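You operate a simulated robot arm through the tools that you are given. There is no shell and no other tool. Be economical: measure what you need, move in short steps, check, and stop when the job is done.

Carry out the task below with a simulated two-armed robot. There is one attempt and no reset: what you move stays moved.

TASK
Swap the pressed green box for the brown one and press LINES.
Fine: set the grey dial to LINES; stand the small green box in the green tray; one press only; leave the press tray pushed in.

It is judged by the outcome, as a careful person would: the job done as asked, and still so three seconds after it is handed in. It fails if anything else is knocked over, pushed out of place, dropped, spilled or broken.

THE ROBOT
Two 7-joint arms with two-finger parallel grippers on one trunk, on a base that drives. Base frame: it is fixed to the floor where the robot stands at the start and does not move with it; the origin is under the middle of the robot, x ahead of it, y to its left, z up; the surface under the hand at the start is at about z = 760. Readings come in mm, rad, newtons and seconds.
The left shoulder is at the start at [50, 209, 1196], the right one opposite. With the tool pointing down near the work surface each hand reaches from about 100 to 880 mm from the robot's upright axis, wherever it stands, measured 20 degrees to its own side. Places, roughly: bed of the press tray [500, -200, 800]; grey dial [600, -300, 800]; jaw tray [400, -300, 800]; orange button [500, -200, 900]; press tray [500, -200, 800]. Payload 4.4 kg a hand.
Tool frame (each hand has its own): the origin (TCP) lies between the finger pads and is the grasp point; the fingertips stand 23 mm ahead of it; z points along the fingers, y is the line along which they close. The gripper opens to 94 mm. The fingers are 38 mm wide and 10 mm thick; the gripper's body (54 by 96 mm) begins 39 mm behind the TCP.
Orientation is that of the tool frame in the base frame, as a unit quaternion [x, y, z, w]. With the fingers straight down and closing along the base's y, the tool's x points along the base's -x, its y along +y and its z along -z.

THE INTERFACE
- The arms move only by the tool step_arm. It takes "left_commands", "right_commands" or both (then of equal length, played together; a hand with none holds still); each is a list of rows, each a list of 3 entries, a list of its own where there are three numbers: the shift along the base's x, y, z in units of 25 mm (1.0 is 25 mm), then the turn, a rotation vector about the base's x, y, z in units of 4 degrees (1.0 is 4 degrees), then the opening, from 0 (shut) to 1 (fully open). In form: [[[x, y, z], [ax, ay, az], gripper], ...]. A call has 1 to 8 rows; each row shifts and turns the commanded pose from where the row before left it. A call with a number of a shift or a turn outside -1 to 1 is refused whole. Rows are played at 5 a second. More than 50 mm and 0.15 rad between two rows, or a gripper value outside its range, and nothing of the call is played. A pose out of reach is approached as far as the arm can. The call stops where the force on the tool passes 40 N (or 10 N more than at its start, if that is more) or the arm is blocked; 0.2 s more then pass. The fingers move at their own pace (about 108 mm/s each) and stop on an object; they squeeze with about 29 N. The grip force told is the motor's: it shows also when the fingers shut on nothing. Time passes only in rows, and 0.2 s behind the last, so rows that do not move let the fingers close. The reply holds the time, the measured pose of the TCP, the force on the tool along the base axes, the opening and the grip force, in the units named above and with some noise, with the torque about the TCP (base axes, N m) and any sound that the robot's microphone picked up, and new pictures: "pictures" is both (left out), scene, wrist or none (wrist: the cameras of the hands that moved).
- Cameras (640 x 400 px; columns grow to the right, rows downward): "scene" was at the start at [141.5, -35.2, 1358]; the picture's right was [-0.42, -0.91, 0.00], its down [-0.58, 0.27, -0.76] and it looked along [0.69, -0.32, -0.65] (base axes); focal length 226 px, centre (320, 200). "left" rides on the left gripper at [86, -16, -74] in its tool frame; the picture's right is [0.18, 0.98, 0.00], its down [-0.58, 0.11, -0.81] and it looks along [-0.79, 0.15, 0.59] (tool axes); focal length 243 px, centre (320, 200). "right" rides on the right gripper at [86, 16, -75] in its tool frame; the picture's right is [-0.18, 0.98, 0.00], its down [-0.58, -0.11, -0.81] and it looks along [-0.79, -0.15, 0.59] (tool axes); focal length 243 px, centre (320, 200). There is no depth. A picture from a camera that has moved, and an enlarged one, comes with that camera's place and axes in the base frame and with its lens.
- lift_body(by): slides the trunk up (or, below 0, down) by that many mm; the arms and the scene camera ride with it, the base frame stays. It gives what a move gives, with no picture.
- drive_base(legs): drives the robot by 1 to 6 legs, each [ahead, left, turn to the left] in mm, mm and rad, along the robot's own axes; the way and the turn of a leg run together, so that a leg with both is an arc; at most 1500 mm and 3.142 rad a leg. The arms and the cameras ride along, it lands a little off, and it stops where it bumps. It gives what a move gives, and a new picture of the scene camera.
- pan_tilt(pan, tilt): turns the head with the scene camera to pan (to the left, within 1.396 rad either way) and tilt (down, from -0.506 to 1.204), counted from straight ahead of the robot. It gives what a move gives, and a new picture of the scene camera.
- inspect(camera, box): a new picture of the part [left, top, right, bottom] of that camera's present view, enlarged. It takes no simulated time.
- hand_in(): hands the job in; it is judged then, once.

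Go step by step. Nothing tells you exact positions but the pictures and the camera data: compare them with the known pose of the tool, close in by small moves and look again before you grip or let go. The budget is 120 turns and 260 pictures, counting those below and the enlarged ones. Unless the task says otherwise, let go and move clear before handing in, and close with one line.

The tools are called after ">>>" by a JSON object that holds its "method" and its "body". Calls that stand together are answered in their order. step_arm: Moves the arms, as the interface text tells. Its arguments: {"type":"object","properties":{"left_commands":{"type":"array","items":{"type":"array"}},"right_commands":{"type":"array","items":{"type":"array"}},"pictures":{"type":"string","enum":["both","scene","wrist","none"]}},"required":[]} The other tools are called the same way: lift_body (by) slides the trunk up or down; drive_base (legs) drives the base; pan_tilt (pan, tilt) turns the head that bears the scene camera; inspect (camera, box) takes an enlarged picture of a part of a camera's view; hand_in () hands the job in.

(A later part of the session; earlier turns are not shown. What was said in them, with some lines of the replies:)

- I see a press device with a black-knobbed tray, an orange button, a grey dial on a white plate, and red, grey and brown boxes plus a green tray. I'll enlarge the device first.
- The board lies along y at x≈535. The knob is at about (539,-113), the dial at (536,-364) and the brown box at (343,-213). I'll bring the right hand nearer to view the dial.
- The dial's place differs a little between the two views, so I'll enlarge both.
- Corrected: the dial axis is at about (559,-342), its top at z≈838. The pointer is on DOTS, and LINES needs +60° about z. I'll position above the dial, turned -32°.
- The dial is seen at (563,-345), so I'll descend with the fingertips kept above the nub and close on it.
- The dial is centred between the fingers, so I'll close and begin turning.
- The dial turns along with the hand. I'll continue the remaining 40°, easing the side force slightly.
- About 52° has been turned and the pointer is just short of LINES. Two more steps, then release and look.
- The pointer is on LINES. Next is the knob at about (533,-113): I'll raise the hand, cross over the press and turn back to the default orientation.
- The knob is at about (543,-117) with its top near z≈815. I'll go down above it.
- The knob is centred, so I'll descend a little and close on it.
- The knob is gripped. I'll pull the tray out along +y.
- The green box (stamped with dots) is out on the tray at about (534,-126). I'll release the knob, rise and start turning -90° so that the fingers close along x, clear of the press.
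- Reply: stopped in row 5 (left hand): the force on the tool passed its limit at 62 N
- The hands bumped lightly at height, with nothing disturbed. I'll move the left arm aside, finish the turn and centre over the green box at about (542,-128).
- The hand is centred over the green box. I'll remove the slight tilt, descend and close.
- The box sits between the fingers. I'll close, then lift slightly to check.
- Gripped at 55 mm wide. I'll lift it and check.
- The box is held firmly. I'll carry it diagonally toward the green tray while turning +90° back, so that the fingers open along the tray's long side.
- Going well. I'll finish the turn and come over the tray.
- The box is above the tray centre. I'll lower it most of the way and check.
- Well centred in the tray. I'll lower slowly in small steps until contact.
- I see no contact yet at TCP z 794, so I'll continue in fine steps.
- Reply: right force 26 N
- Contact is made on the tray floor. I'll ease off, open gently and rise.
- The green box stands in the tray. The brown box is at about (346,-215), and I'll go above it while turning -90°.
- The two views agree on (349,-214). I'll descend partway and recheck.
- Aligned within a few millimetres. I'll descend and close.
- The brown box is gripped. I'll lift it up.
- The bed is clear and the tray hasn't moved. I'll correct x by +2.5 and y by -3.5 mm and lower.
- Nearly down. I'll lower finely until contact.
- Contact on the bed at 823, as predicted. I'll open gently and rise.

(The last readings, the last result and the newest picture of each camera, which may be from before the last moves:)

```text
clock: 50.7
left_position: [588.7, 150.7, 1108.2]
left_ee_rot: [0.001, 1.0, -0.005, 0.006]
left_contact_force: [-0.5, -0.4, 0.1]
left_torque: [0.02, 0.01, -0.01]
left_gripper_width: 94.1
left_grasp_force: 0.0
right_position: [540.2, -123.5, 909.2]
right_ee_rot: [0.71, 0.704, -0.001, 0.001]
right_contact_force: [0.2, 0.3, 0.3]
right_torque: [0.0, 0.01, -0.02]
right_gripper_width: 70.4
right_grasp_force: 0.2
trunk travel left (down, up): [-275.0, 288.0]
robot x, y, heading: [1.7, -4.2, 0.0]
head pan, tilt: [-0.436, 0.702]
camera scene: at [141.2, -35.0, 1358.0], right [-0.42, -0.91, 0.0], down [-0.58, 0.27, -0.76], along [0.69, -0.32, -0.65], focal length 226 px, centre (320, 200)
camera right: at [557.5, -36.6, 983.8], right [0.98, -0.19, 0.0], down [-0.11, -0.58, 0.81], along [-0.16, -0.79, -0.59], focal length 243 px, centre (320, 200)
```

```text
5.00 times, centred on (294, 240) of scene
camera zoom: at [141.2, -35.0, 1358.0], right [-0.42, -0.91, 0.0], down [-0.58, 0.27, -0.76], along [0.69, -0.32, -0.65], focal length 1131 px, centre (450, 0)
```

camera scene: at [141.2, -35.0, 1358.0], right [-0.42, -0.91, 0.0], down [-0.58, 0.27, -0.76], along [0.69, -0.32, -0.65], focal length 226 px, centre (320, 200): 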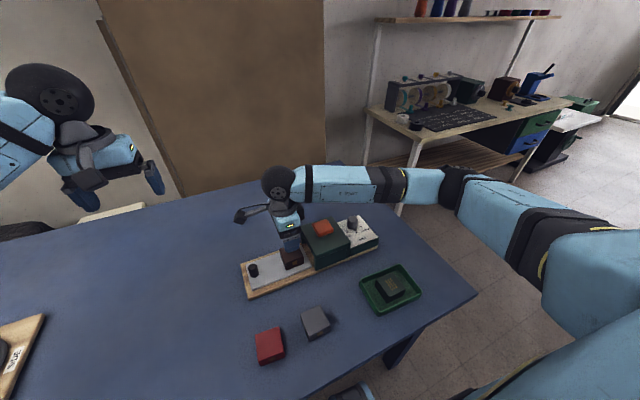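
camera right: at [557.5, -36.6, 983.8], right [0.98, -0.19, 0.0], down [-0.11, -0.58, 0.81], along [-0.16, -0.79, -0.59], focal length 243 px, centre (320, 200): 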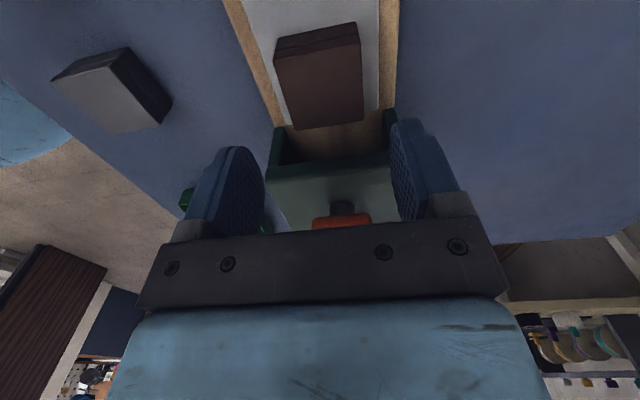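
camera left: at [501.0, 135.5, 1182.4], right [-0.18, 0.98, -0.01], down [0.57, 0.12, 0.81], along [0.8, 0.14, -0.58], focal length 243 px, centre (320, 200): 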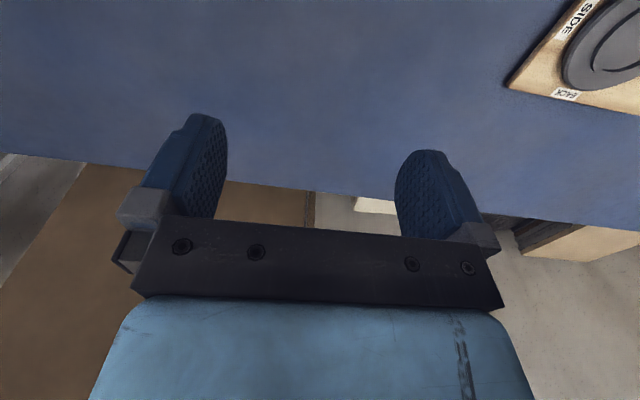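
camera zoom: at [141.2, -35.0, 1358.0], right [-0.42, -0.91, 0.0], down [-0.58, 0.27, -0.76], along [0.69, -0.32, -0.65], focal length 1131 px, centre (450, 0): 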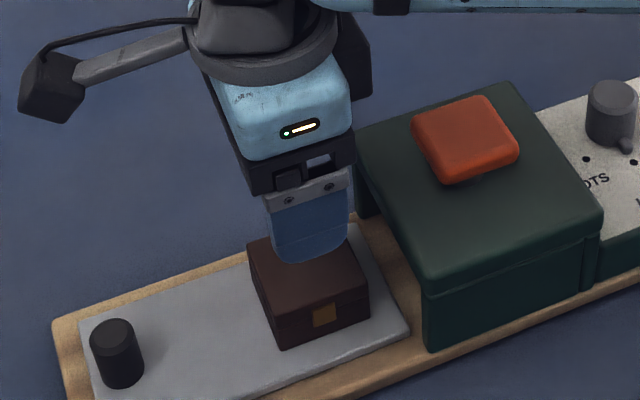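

The brown box stands exactly where the green one was. Next I'll go over to the knob at about (545,-18) with the same orientation.

>>> {"method": "step_arm", "body": {"right_commands": [[[0.03, 0.85, 0], [0, 0, 0], 0.6], [[0.03, 0.85, 0], [0, 0, 0], 0.6], [[0.03, 0.85, 0], [0, 0, 0], 0.5], [[0.03, 0.85, 0], [0, 0, 0], 0.5], [[0.03, 0.8, 0], [0, 0, 0], 0.5], [[0.02, 0, -1], [0, 0, 0], 0.5], [[0, 0, -1], [0, 0, 0], 0.5]]}}

>>> {"method": "inspect", "body": {"camera": "scene", "box": [220, 200, 348, 280]}}

```text
clock: 52.3
left_position: [587.8, 151.4, 1107.7]
left_ee_rot: [-0.001, 1.0, -0.005, 0.005]
left_contact_force: [-0.2, 0.0, -1.0]
left_torque: [0.01, 0.01, 0.03]
left_gripper_width: 93.8
left_grasp_force: 0.0
right_position: [546.0, -19.4, 859.9]
right_ee_rot: [0.71, 0.704, 0.0, 0.0]
right_contact_force: [-0.2, -0.1, 0.1]
right_torque: [0.0, 0.04, -0.03]
right_gripper_width: 46.9
right_grasp_force: 0.0
trunk travel left (down, up): [-275.0, 288.0]
robot x, y, heading: [2.6, -0.3, 0.003]
head pan, tilt: [-0.436, 0.702]
camera scene: at [141.6, -35.0, 1358.0], right [-0.42, -0.91, 0.0], down [-0.59, 0.27, -0.76], along [0.69, -0.32, -0.65], focal length 226 px, centre (320, 200)
camera right: at [562.4, 67.1, 933.4], right [0.98, -0.19, 0.0], down [-0.11, -0.58, 0.81], along [-0.16, -0.79, -0.59], focal length 243 px, centre (320, 200)
```

scene: 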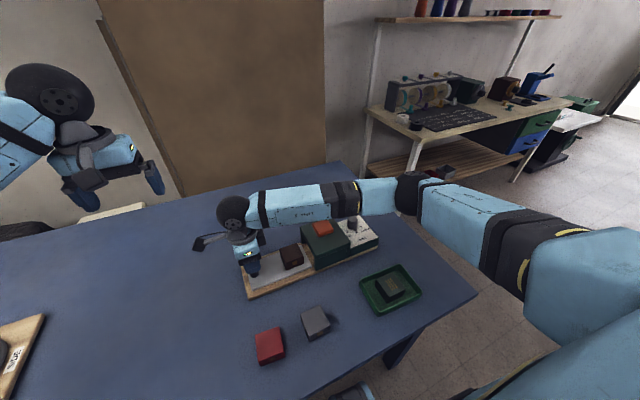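
right: 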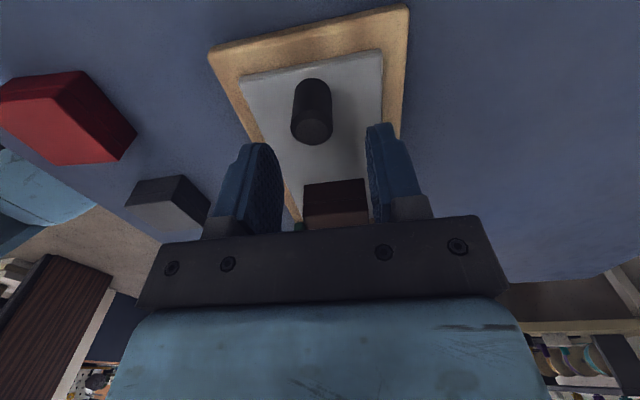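

```text
5.00 times, centred on (284, 240) of scene
camera zoom: at [141.6, -35.0, 1358.0], right [-0.42, -0.91, 0.0], down [-0.59, 0.27, -0.76], along [0.69, -0.32, -0.65], focal length 1131 px, centre (500, 0)
```

zoom: 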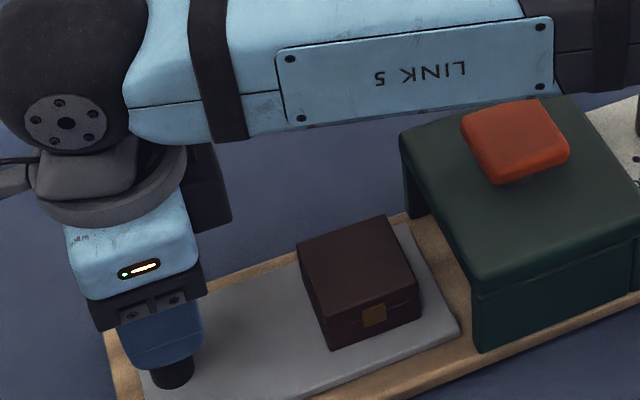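

The knob is centred. I'll descend and grip.

>>> {"method": "step_arm", "body": {"right_commands": [[[-0.08, 0, -0.6], [0, 0, 0], 0.5], [[0, 0, -0.7], [0, 0, 0], 0.5], [[0, 0, 0], [0, 0, 0], 0.05], [[0, 0, 0], [0, 0, 0], 0.05], [[0, 0, 0], [0, 0, 0], 0.05]], "pictures": "wrist"}}

```text
clock: 53.5
left_position: [588.9, 150.8, 1107.0]
left_ee_rot: [0.0, 1.0, -0.005, 0.006]
left_contact_force: [-0.3, -0.6, 1.1]
left_torque: [-0.02, 0.0, 0.01]
left_gripper_width: 94.0
left_grasp_force: 0.1
right_position: [543.7, -20.0, 827.6]
right_ee_rot: [0.71, 0.704, 0.0, 0.0]
right_contact_force: [-7.7, -0.4, 0.6]
right_torque: [0.21, -0.25, -0.06]
right_gripper_width: 23.8
right_grasp_force: 28.8
trunk travel left (down, up): [-275.0, 288.0]
robot x, y, heading: [2.6, 2.1, 0.006]
head pan, tilt: [-0.436, 0.702]
camera right: at [560.5, 66.7, 901.1], right [0.98, -0.19, 0.0], down [-0.11, -0.58, 0.81], along [-0.16, -0.79, -0.59], focal length 243 px, centre (320, 200)
```

right: 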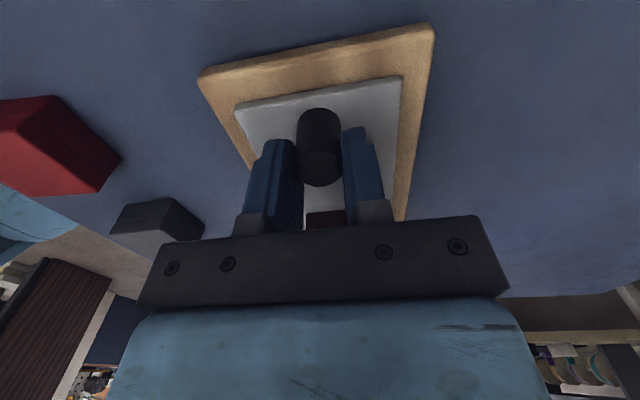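

Gripped. I'll push the tray in smoothly.

>>> {"method": "step_arm", "body": {"right_commands": [[[-0.02, -0.35, 0], [0, 0, 0], 0.05], [[-0.01, -0.5, 0], [0, 0, 0], 0.05], [[-0.01, -0.5, 0], [0, 0, 0], 0.05], [[-0.01, -0.5, 0], [0, 0, 0], 0.05], [[-0.01, -0.5, 0], [0, 0, 0], 0.05], [[-0.01, -0.5, 0], [0, 0, 0], 0.05], [[-0.01, -0.5, 0], [0, 0, 0], 0.05], [[-0.01, -0.3, 0], [0, 0, 0], 0.05]]}}

>>> {"method": "inspect", "body": {"camera": "scene", "box": [230, 200, 358, 280]}}

```text
clock: 55.3
left_position: [587.9, 150.7, 1108.3]
left_ee_rot: [-0.001, 1.0, -0.005, 0.005]
left_contact_force: [0.3, 0.5, 0.0]
left_torque: [-0.02, 0.0, -0.01]
left_gripper_width: 94.1
left_grasp_force: 0.1
right_position: [544.0, -111.1, 826.6]
right_ee_rot: [0.71, 0.704, 0.0, 0.0]
right_contact_force: [9.9, 0.0, 5.2]
right_torque: [0.03, 0.15, 0.01]
right_gripper_width: 23.8
right_grasp_force: 29.2
trunk travel left (down, up): [-275.0, 288.0]
robot x, y, heading: [0.5, -3.3, -0.002]
head pan, tilt: [-0.436, 0.702]
camera scene: at [142.0, -35.1, 1358.0], right [-0.42, -0.91, 0.0], down [-0.59, 0.27, -0.76], along [0.69, -0.32, -0.65], focal length 226 px, centre (320, 200)
camera right: at [560.0, -24.6, 901.2], right [0.98, -0.19, 0.0], down [-0.11, -0.58, 0.81], along [-0.16, -0.79, -0.59], focal length 243 px, centre (320, 200)
```

scene: 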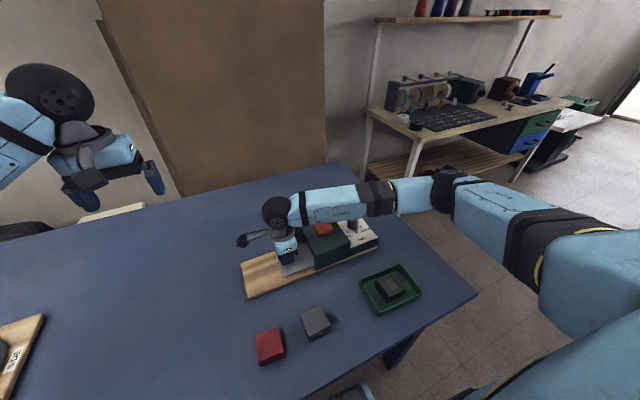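
right: 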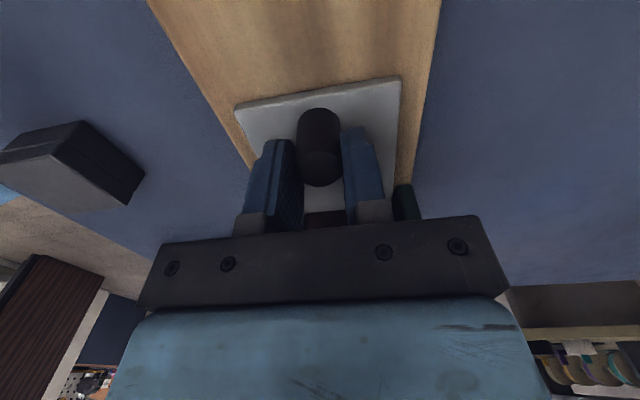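

```text
5.00 times, centred on (294, 240) of scene
camera zoom: at [142.0, -35.1, 1358.0], right [-0.42, -0.91, 0.0], down [-0.59, 0.27, -0.76], along [0.69, -0.32, -0.65], focal length 1131 px, centre (450, 0)
```

zoom: 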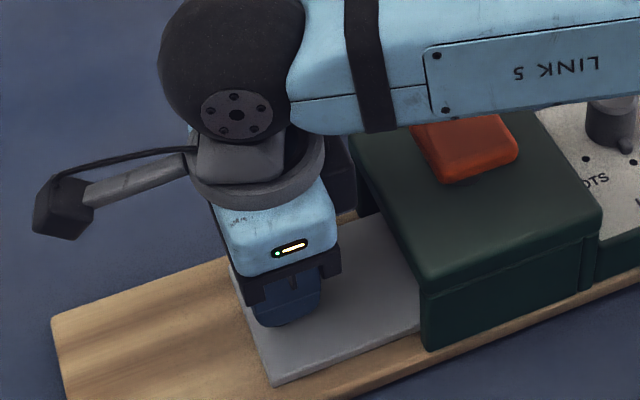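

About 6 mm remains. I'll push in small steps to the stop.

>>> {"method": "step_arm", "body": {"right_commands": [[[0.03, -0.1, 0], [0, 0, 0], 0.05], [[0, -0.1, 0], [0, 0, 0], 0.05], [[0, -0.06, 0], [0, 0, 0], 0.05]], "pictures": "none"}}

```text
clock: 56.1
left_position: [588.7, 151.0, 1106.5]
left_ee_rot: [0.001, 1.0, -0.006, 0.006]
left_contact_force: [-0.7, 0.0, 0.0]
left_torque: [0.0, 0.04, -0.01]
left_gripper_width: 94.1
left_grasp_force: 0.2
right_position: [543.0, -117.5, 826.9]
right_ee_rot: [0.71, 0.704, 0.001, 0.001]
right_contact_force: [7.8, 0.9, 7.5]
right_torque: [0.21, -0.33, -0.02]
right_gripper_width: 23.7
right_grasp_force: 29.2
trunk travel left (down, up): [-275.0, 288.0]
robot x, y, heading: [1.2, 1.9, 0.002]
head pan, tilt: [-0.436, 0.702]
```

>>> {"method": "step_arm", "body": {"right_commands": [[[0, -0.04, 0], [0, 0, 0], 0.05], [[0, -0.04, 0], [0, 0, 0], 0.05], [[0, -0.04, 0], [0, 0, 0], 0.05]], "pictures": "none"}}

>>> {"method": "inspect", "body": {"camera": "scene", "box": [230, 200, 390, 300]}}

```text
clock: 56.9
left_position: [588.4, 151.2, 1107.6]
left_ee_rot: [0.0, 1.0, -0.006, 0.005]
left_contact_force: [-0.6, 0.3, -0.3]
left_torque: [0.02, -0.01, 0.01]
left_gripper_width: 94.2
left_grasp_force: 0.1
right_position: [542.1, -119.6, 827.7]
right_ee_rot: [0.709, 0.705, -0.001, 0.0]
right_contact_force: [3.3, 4.9, 3.1]
right_torque: [0.33, -0.37, -0.06]
right_gripper_width: 23.7
right_grasp_force: 29.4
trunk travel left (down, up): [-275.0, 288.0]
robot x, y, heading: [0.4, -1.1, -0.002]
head pan, tilt: [-0.436, 0.702]
```

```text
4.00 times, centred on (310, 250) of scene
camera zoom: at [141.5, -34.6, 1358.0], right [-0.42, -0.91, 0.0], down [-0.59, 0.27, -0.76], along [0.69, -0.32, -0.65], focal length 905 px, centre (360, 0)
```

zoom: 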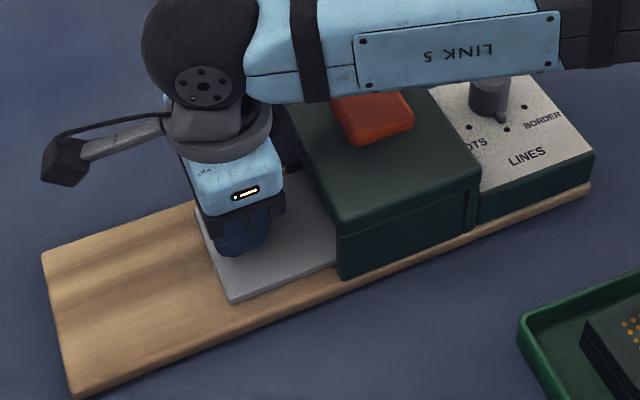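

The tray looks back at its starting place and the resisting force is beginning. One more small push to confirm the stop.

>>> {"method": "step_arm", "body": {"right_commands": [[[0, -0.04, 0], [0, 0, 0], 0.05], [[0, -0.02, 0], [0, 0, 0], 0.05]], "pictures": "none"}}

```text
clock: 57.5
left_position: [588.9, 152.3, 1107.5]
left_ee_rot: [0.0, 1.0, -0.006, 0.005]
left_contact_force: [0.2, 0.5, 0.2]
left_torque: [-0.03, 0.02, 0.02]
left_gripper_width: 94.0
left_grasp_force: 0.1
right_position: [542.6, -119.1, 827.9]
right_ee_rot: [0.709, 0.705, -0.001, 0.0]
right_contact_force: [1.6, 15.0, 0.0]
right_torque: [0.23, -0.36, -0.04]
right_gripper_width: 23.8
right_grasp_force: 28.9
trunk travel left (down, up): [-275.0, 288.0]
robot x, y, heading: [0.1, 1.3, 0.001]
head pan, tilt: [-0.436, 0.702]
```

The stop is reached (15 N). I'll release the knob, rise and move above the button with the fingers shut.

>>> {"method": "step_arm", "body": {"right_commands": [[[0, 0.03, 0], [0, 0, 0], 0.35], [[0, 0, 0], [0, 0, 0], 0.4], [[0, 0, 0.8], [0, 0, 0], 0.4], [[0, 0, 1], [0, 0, 0], 0.4], [[0, 0, 1], [0, 0, 0], 0.4], [[0, 0, 1], [0, 0, 0], 0.2], [[0, 0, 1], [0, 0, 0], 0], [[0, 0, 0.6], [0, 0, 0], 0]], "pictures": "wrist"}}

>>> {"method": "inspect", "body": {"camera": "scene", "box": [230, 200, 390, 300]}}

```text
clock: 59.3
left_position: [588.8, 150.9, 1107.5]
left_ee_rot: [0.0, 1.0, -0.005, 0.005]
left_contact_force: [-0.4, -0.4, -0.6]
left_torque: [0.02, 0.03, -0.01]
left_gripper_width: 94.0
left_grasp_force: 0.0
right_position: [542.0, -122.4, 960.9]
right_ee_rot: [0.71, 0.704, -0.001, 0.0]
right_contact_force: [-0.6, -0.1, -0.3]
right_torque: [0.05, 0.0, 0.01]
right_gripper_width: 0.2
right_grasp_force: 29.3
trunk travel left (down, up): [-275.0, 288.0]
robot x, y, heading: [-3.1, 0.3, 0.002]
head pan, tilt: [-0.436, 0.702]
camera right: at [559.2, -35.1, 1034.7], right [0.98, -0.19, 0.0], down [-0.11, -0.58, 0.81], along [-0.16, -0.79, -0.59], focal length 243 px, centre (320, 200)
```

right: 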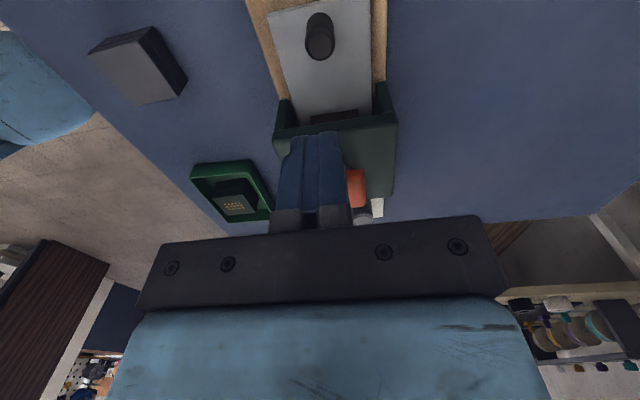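

```text
4.00 times, centred on (310, 250) of scene
camera zoom: at [141.4, -35.1, 1358.0], right [-0.42, -0.91, 0.0], down [-0.58, 0.27, -0.76], along [0.69, -0.32, -0.65], focal length 905 px, centre (360, 0)
```

zoom: 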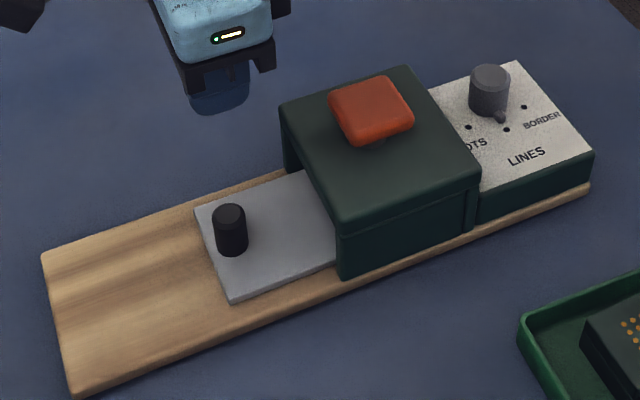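

The tray is back in and the dial is on LINES. I'll move over the button at about (540,-224).

>>> {"method": "step_arm", "body": {"right_commands": [[[-0.02, -1, 0], [0, 0, 0], 0], [[-0.02, -1, 0], [0, 0, 0], 0], [[-0.02, -1, 0], [0, 0, 0], 0], [[-0.02, -1, 0], [0, 0, 0], 0], [[0, -0.1, -1], [0, 0, 0], 0]]}}

>>> {"method": "inspect", "body": {"camera": "scene", "box": [260, 180, 388, 260]}}

```text
clock: 60.5
left_position: [588.8, 150.4, 1106.4]
left_ee_rot: [0.0, 1.0, -0.006, 0.004]
left_contact_force: [0.2, 0.1, -0.6]
left_torque: [-0.06, 0.04, 0.01]
left_gripper_width: 94.0
left_grasp_force: 0.0
right_position: [540.6, -224.4, 936.4]
right_ee_rot: [0.71, 0.704, 0.0, 0.0]
right_contact_force: [0.6, 0.5, 0.0]
right_torque: [-0.02, 0.04, 0.03]
right_gripper_width: 0.0
right_grasp_force: 29.0
trunk travel left (down, up): [-275.0, 288.0]
robot x, y, heading: [-2.0, -2.7, 0.003]
head pan, tilt: [-0.436, 0.702]
camera scene: at [142.1, -35.2, 1357.9], right [-0.42, -0.91, 0.0], down [-0.59, 0.27, -0.76], along [0.69, -0.32, -0.65], focal length 226 px, centre (320, 200)
camera right: at [558.1, -137.4, 1009.2], right [0.98, -0.19, 0.0], down [-0.11, -0.58, 0.81], along [-0.16, -0.79, -0.59], focal length 243 px, centre (320, 200)
```

scene: 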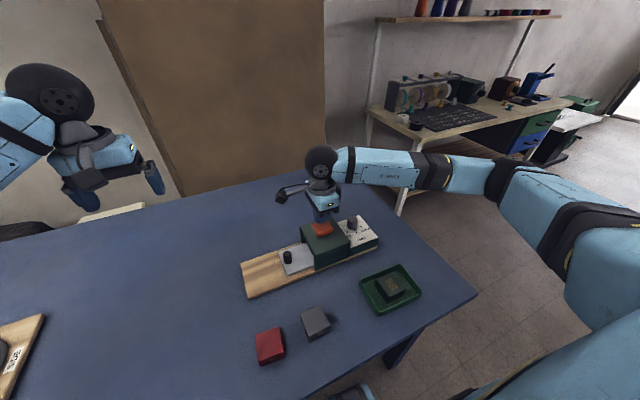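
right: 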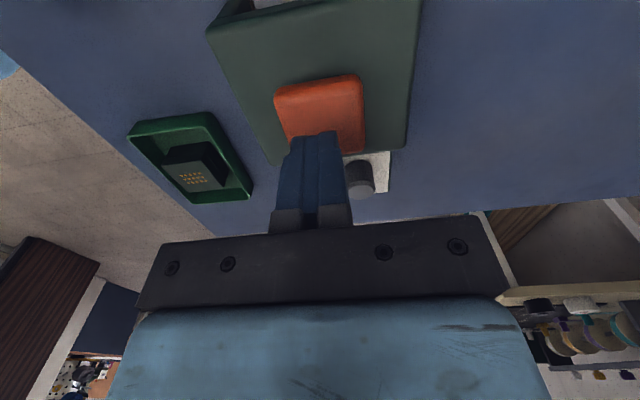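

```text
5.00 times, centred on (324, 220) of scene
camera zoom: at [142.1, -35.2, 1357.9], right [-0.42, -0.91, 0.0], down [-0.59, 0.27, -0.76], along [0.69, -0.32, -0.65], focal length 1131 px, centre (300, 100)
```

zoom: 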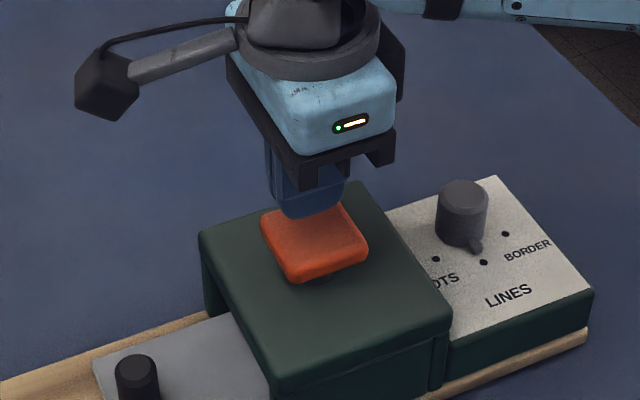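

Centred over the button. I'll press down slowly.

>>> {"method": "step_arm", "body": {"right_commands": [[[0, 0, -0.55], [0, 0, 0], 0], [[0, 0, -0.55], [0, 0, 0], 0], [[0, 0, -0.12], [0, 0, 0], 0], [[0, 0, -0.12], [0, 0, 0], 0], [[0, 0, -0.12], [0, 0, 0], 0], [[0, 0, -0.12], [0, 0, 0], 0]]}}

>>> {"method": "inspect", "body": {"camera": "scene", "box": [260, 180, 388, 260]}}

```text
clock: 61.9
left_position: [587.6, 151.9, 1109.7]
left_ee_rot: [0.001, 1.0, -0.006, 0.007]
left_contact_force: [-0.4, -0.7, -0.1]
left_torque: [0.02, 0.01, 0.0]
left_gripper_width: 93.7
left_grasp_force: 0.2
right_position: [541.1, -224.0, 902.0]
right_ee_rot: [0.71, 0.704, 0.002, 0.002]
right_contact_force: [-1.5, -1.5, 26.4]
right_torque: [-0.07, 0.06, 0.03]
right_gripper_width: 0.0
right_grasp_force: 28.9
trunk travel left (down, up): [-275.0, 288.0]
robot x, y, heading: [1.7, 1.3, 0.004]
head pan, tilt: [-0.436, 0.702]
heard: click
camera scene: at [138.9, -34.3, 1358.8], right [-0.42, -0.91, 0.0], down [-0.58, 0.27, -0.77], along [0.69, -0.32, -0.64], focal length 226 px, centre (320, 200)
camera right: at [557.2, -136.7, 975.0], right [0.98, -0.19, 0.01], down [-0.12, -0.58, 0.81], along [-0.15, -0.79, -0.59], focal length 243 px, centre (320, 200)
```

scene: 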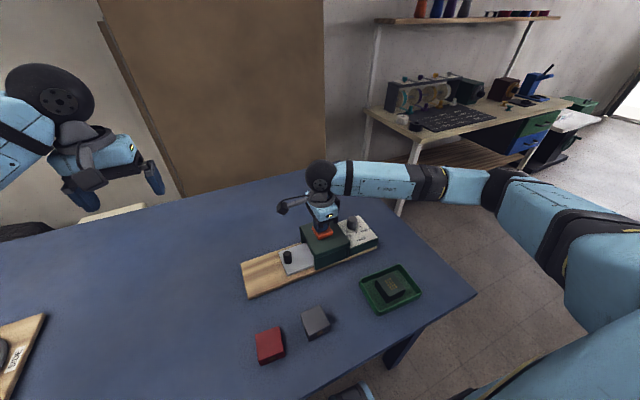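
right: 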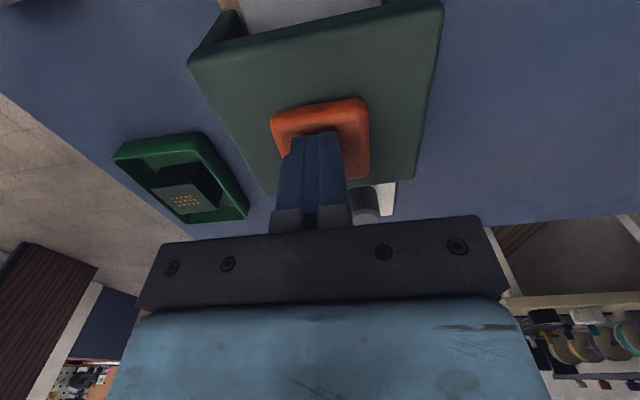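

```text
5.00 times, centred on (324, 220) of scene
camera zoom: at [138.9, -34.3, 1358.8], right [-0.42, -0.91, 0.0], down [-0.58, 0.27, -0.77], along [0.69, -0.32, -0.64], focal length 1131 px, centre (300, 100)
```

zoom: 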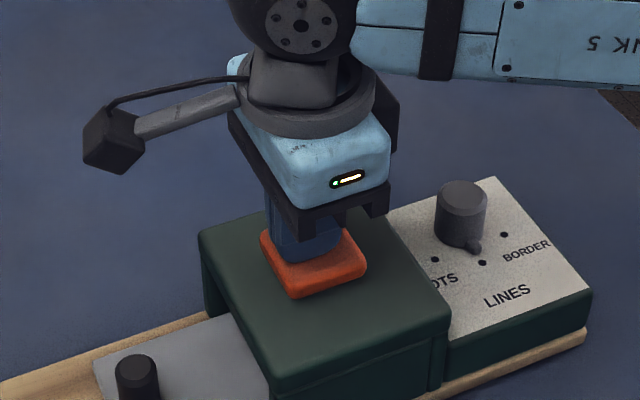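

A click was heard, so the press has acted once. I'll rise clear and look over the result.

>>> {"method": "step_arm", "body": {"right_commands": [[[0, 0, 0.6], [0, 0, 0], 0], [[0, 0, 1], [0, 0, 0], 0], [[0, 0, 1], [0, 0, 0], 0], [[0, 0, 1], [0, 0, 0], 0], [[0, 0, 1], [0, 0, 0], 0], [[0, 0.8, 0.5], [0, 0, 0], 0], [[0, 1, 0], [0, 0, 0], 0], [[0, 1, 0], [0, 0, 0], 0]], "pictures": "both"}}

>>> {"method": "inspect", "body": {"camera": "scene", "box": [230, 200, 438, 330]}}

>>> {"method": "inspect", "body": {"camera": "scene", "box": [320, 200, 400, 250]}}

```text
clock: 63.7
left_position: [589.8, 151.4, 1107.6]
left_ee_rot: [0.001, 1.0, -0.006, 0.004]
left_contact_force: [-0.6, 0.1, -0.8]
left_torque: [-0.04, -0.02, -0.04]
left_gripper_width: 94.0
left_grasp_force: 0.2
right_position: [542.7, -152.8, 1027.8]
right_ee_rot: [0.71, 0.704, 0.0, 0.001]
right_contact_force: [0.0, 1.3, 0.6]
right_torque: [-0.04, 0.0, 0.01]
right_gripper_width: 0.1
right_grasp_force: 29.1
trunk travel left (down, up): [-275.0, 288.0]
robot x, y, heading: [-2.1, 0.6, 0.001]
head pan, tilt: [-0.436, 0.702]
camera scene: at [141.7, -34.2, 1358.0], right [-0.42, -0.91, 0.0], down [-0.59, 0.27, -0.76], along [0.69, -0.32, -0.65], focal length 226 px, centre (320, 200)
camera right: at [559.4, -65.4, 1099.9], right [0.98, -0.19, 0.0], down [-0.11, -0.58, 0.81], along [-0.16, -0.79, -0.59], focal length 243 px, centre (320, 200)
```

scene: 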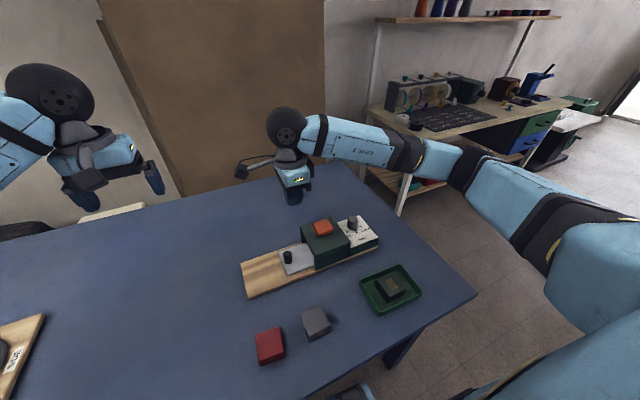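
right: 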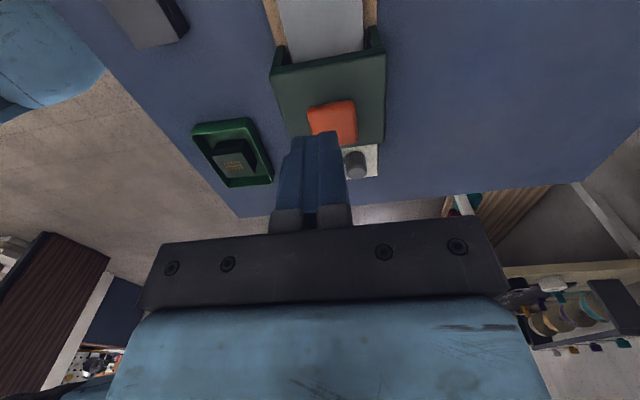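

```text
3.08 times, centred on (334, 265) of scene
camera zoom: at [141.7, -34.2, 1358.0], right [-0.42, -0.91, 0.0], down [-0.59, 0.27, -0.76], along [0.69, -0.32, -0.65], focal length 696 px, centre (277, 0)
```

zoom: 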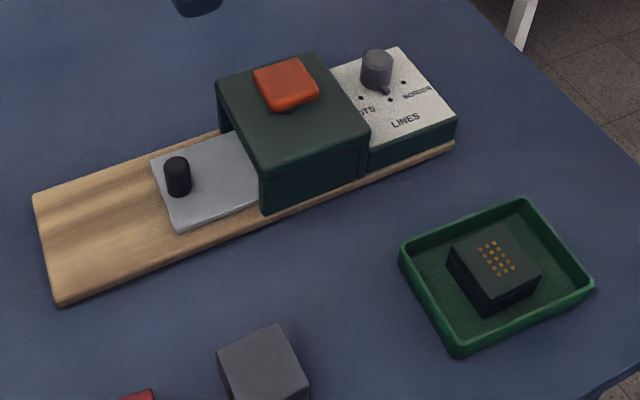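

```text
8.00 times, centred on (360, 225) of scene
camera zoom: at [141.7, -34.2, 1358.0], right [-0.42, -0.91, 0.0], down [-0.59, 0.27, -0.76], along [0.69, -0.32, -0.65], focal length 1809 px, centre (0, 0)
```

zoom: 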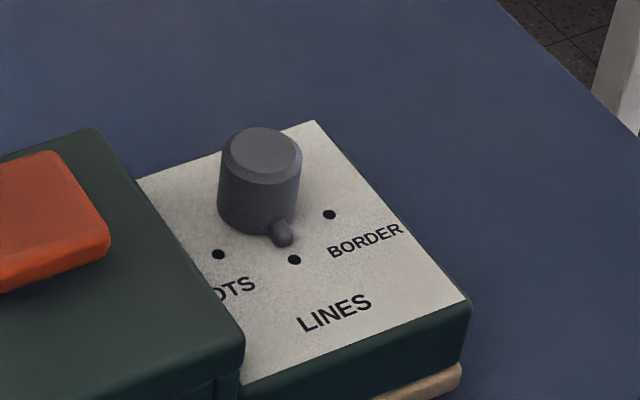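

The dial points at LINES, the press tray is pushed in with the brown box under the press, and the green box stands in the green tray. The hands are clear, so I'm handing in.

>>> {"method": "hand_in", "body": {}}

```text
The job is handed in.
```

I swapped the boxes and pressed LINES once. The brown box is in the press with its tray pushed in, the green box stands in the green tray, and the dial is on LINES. I heard one click on the press but didn't pull the tray out to check the mark. While turning, the two hands bumped once in the air; the pictures showed nothing disturbed.
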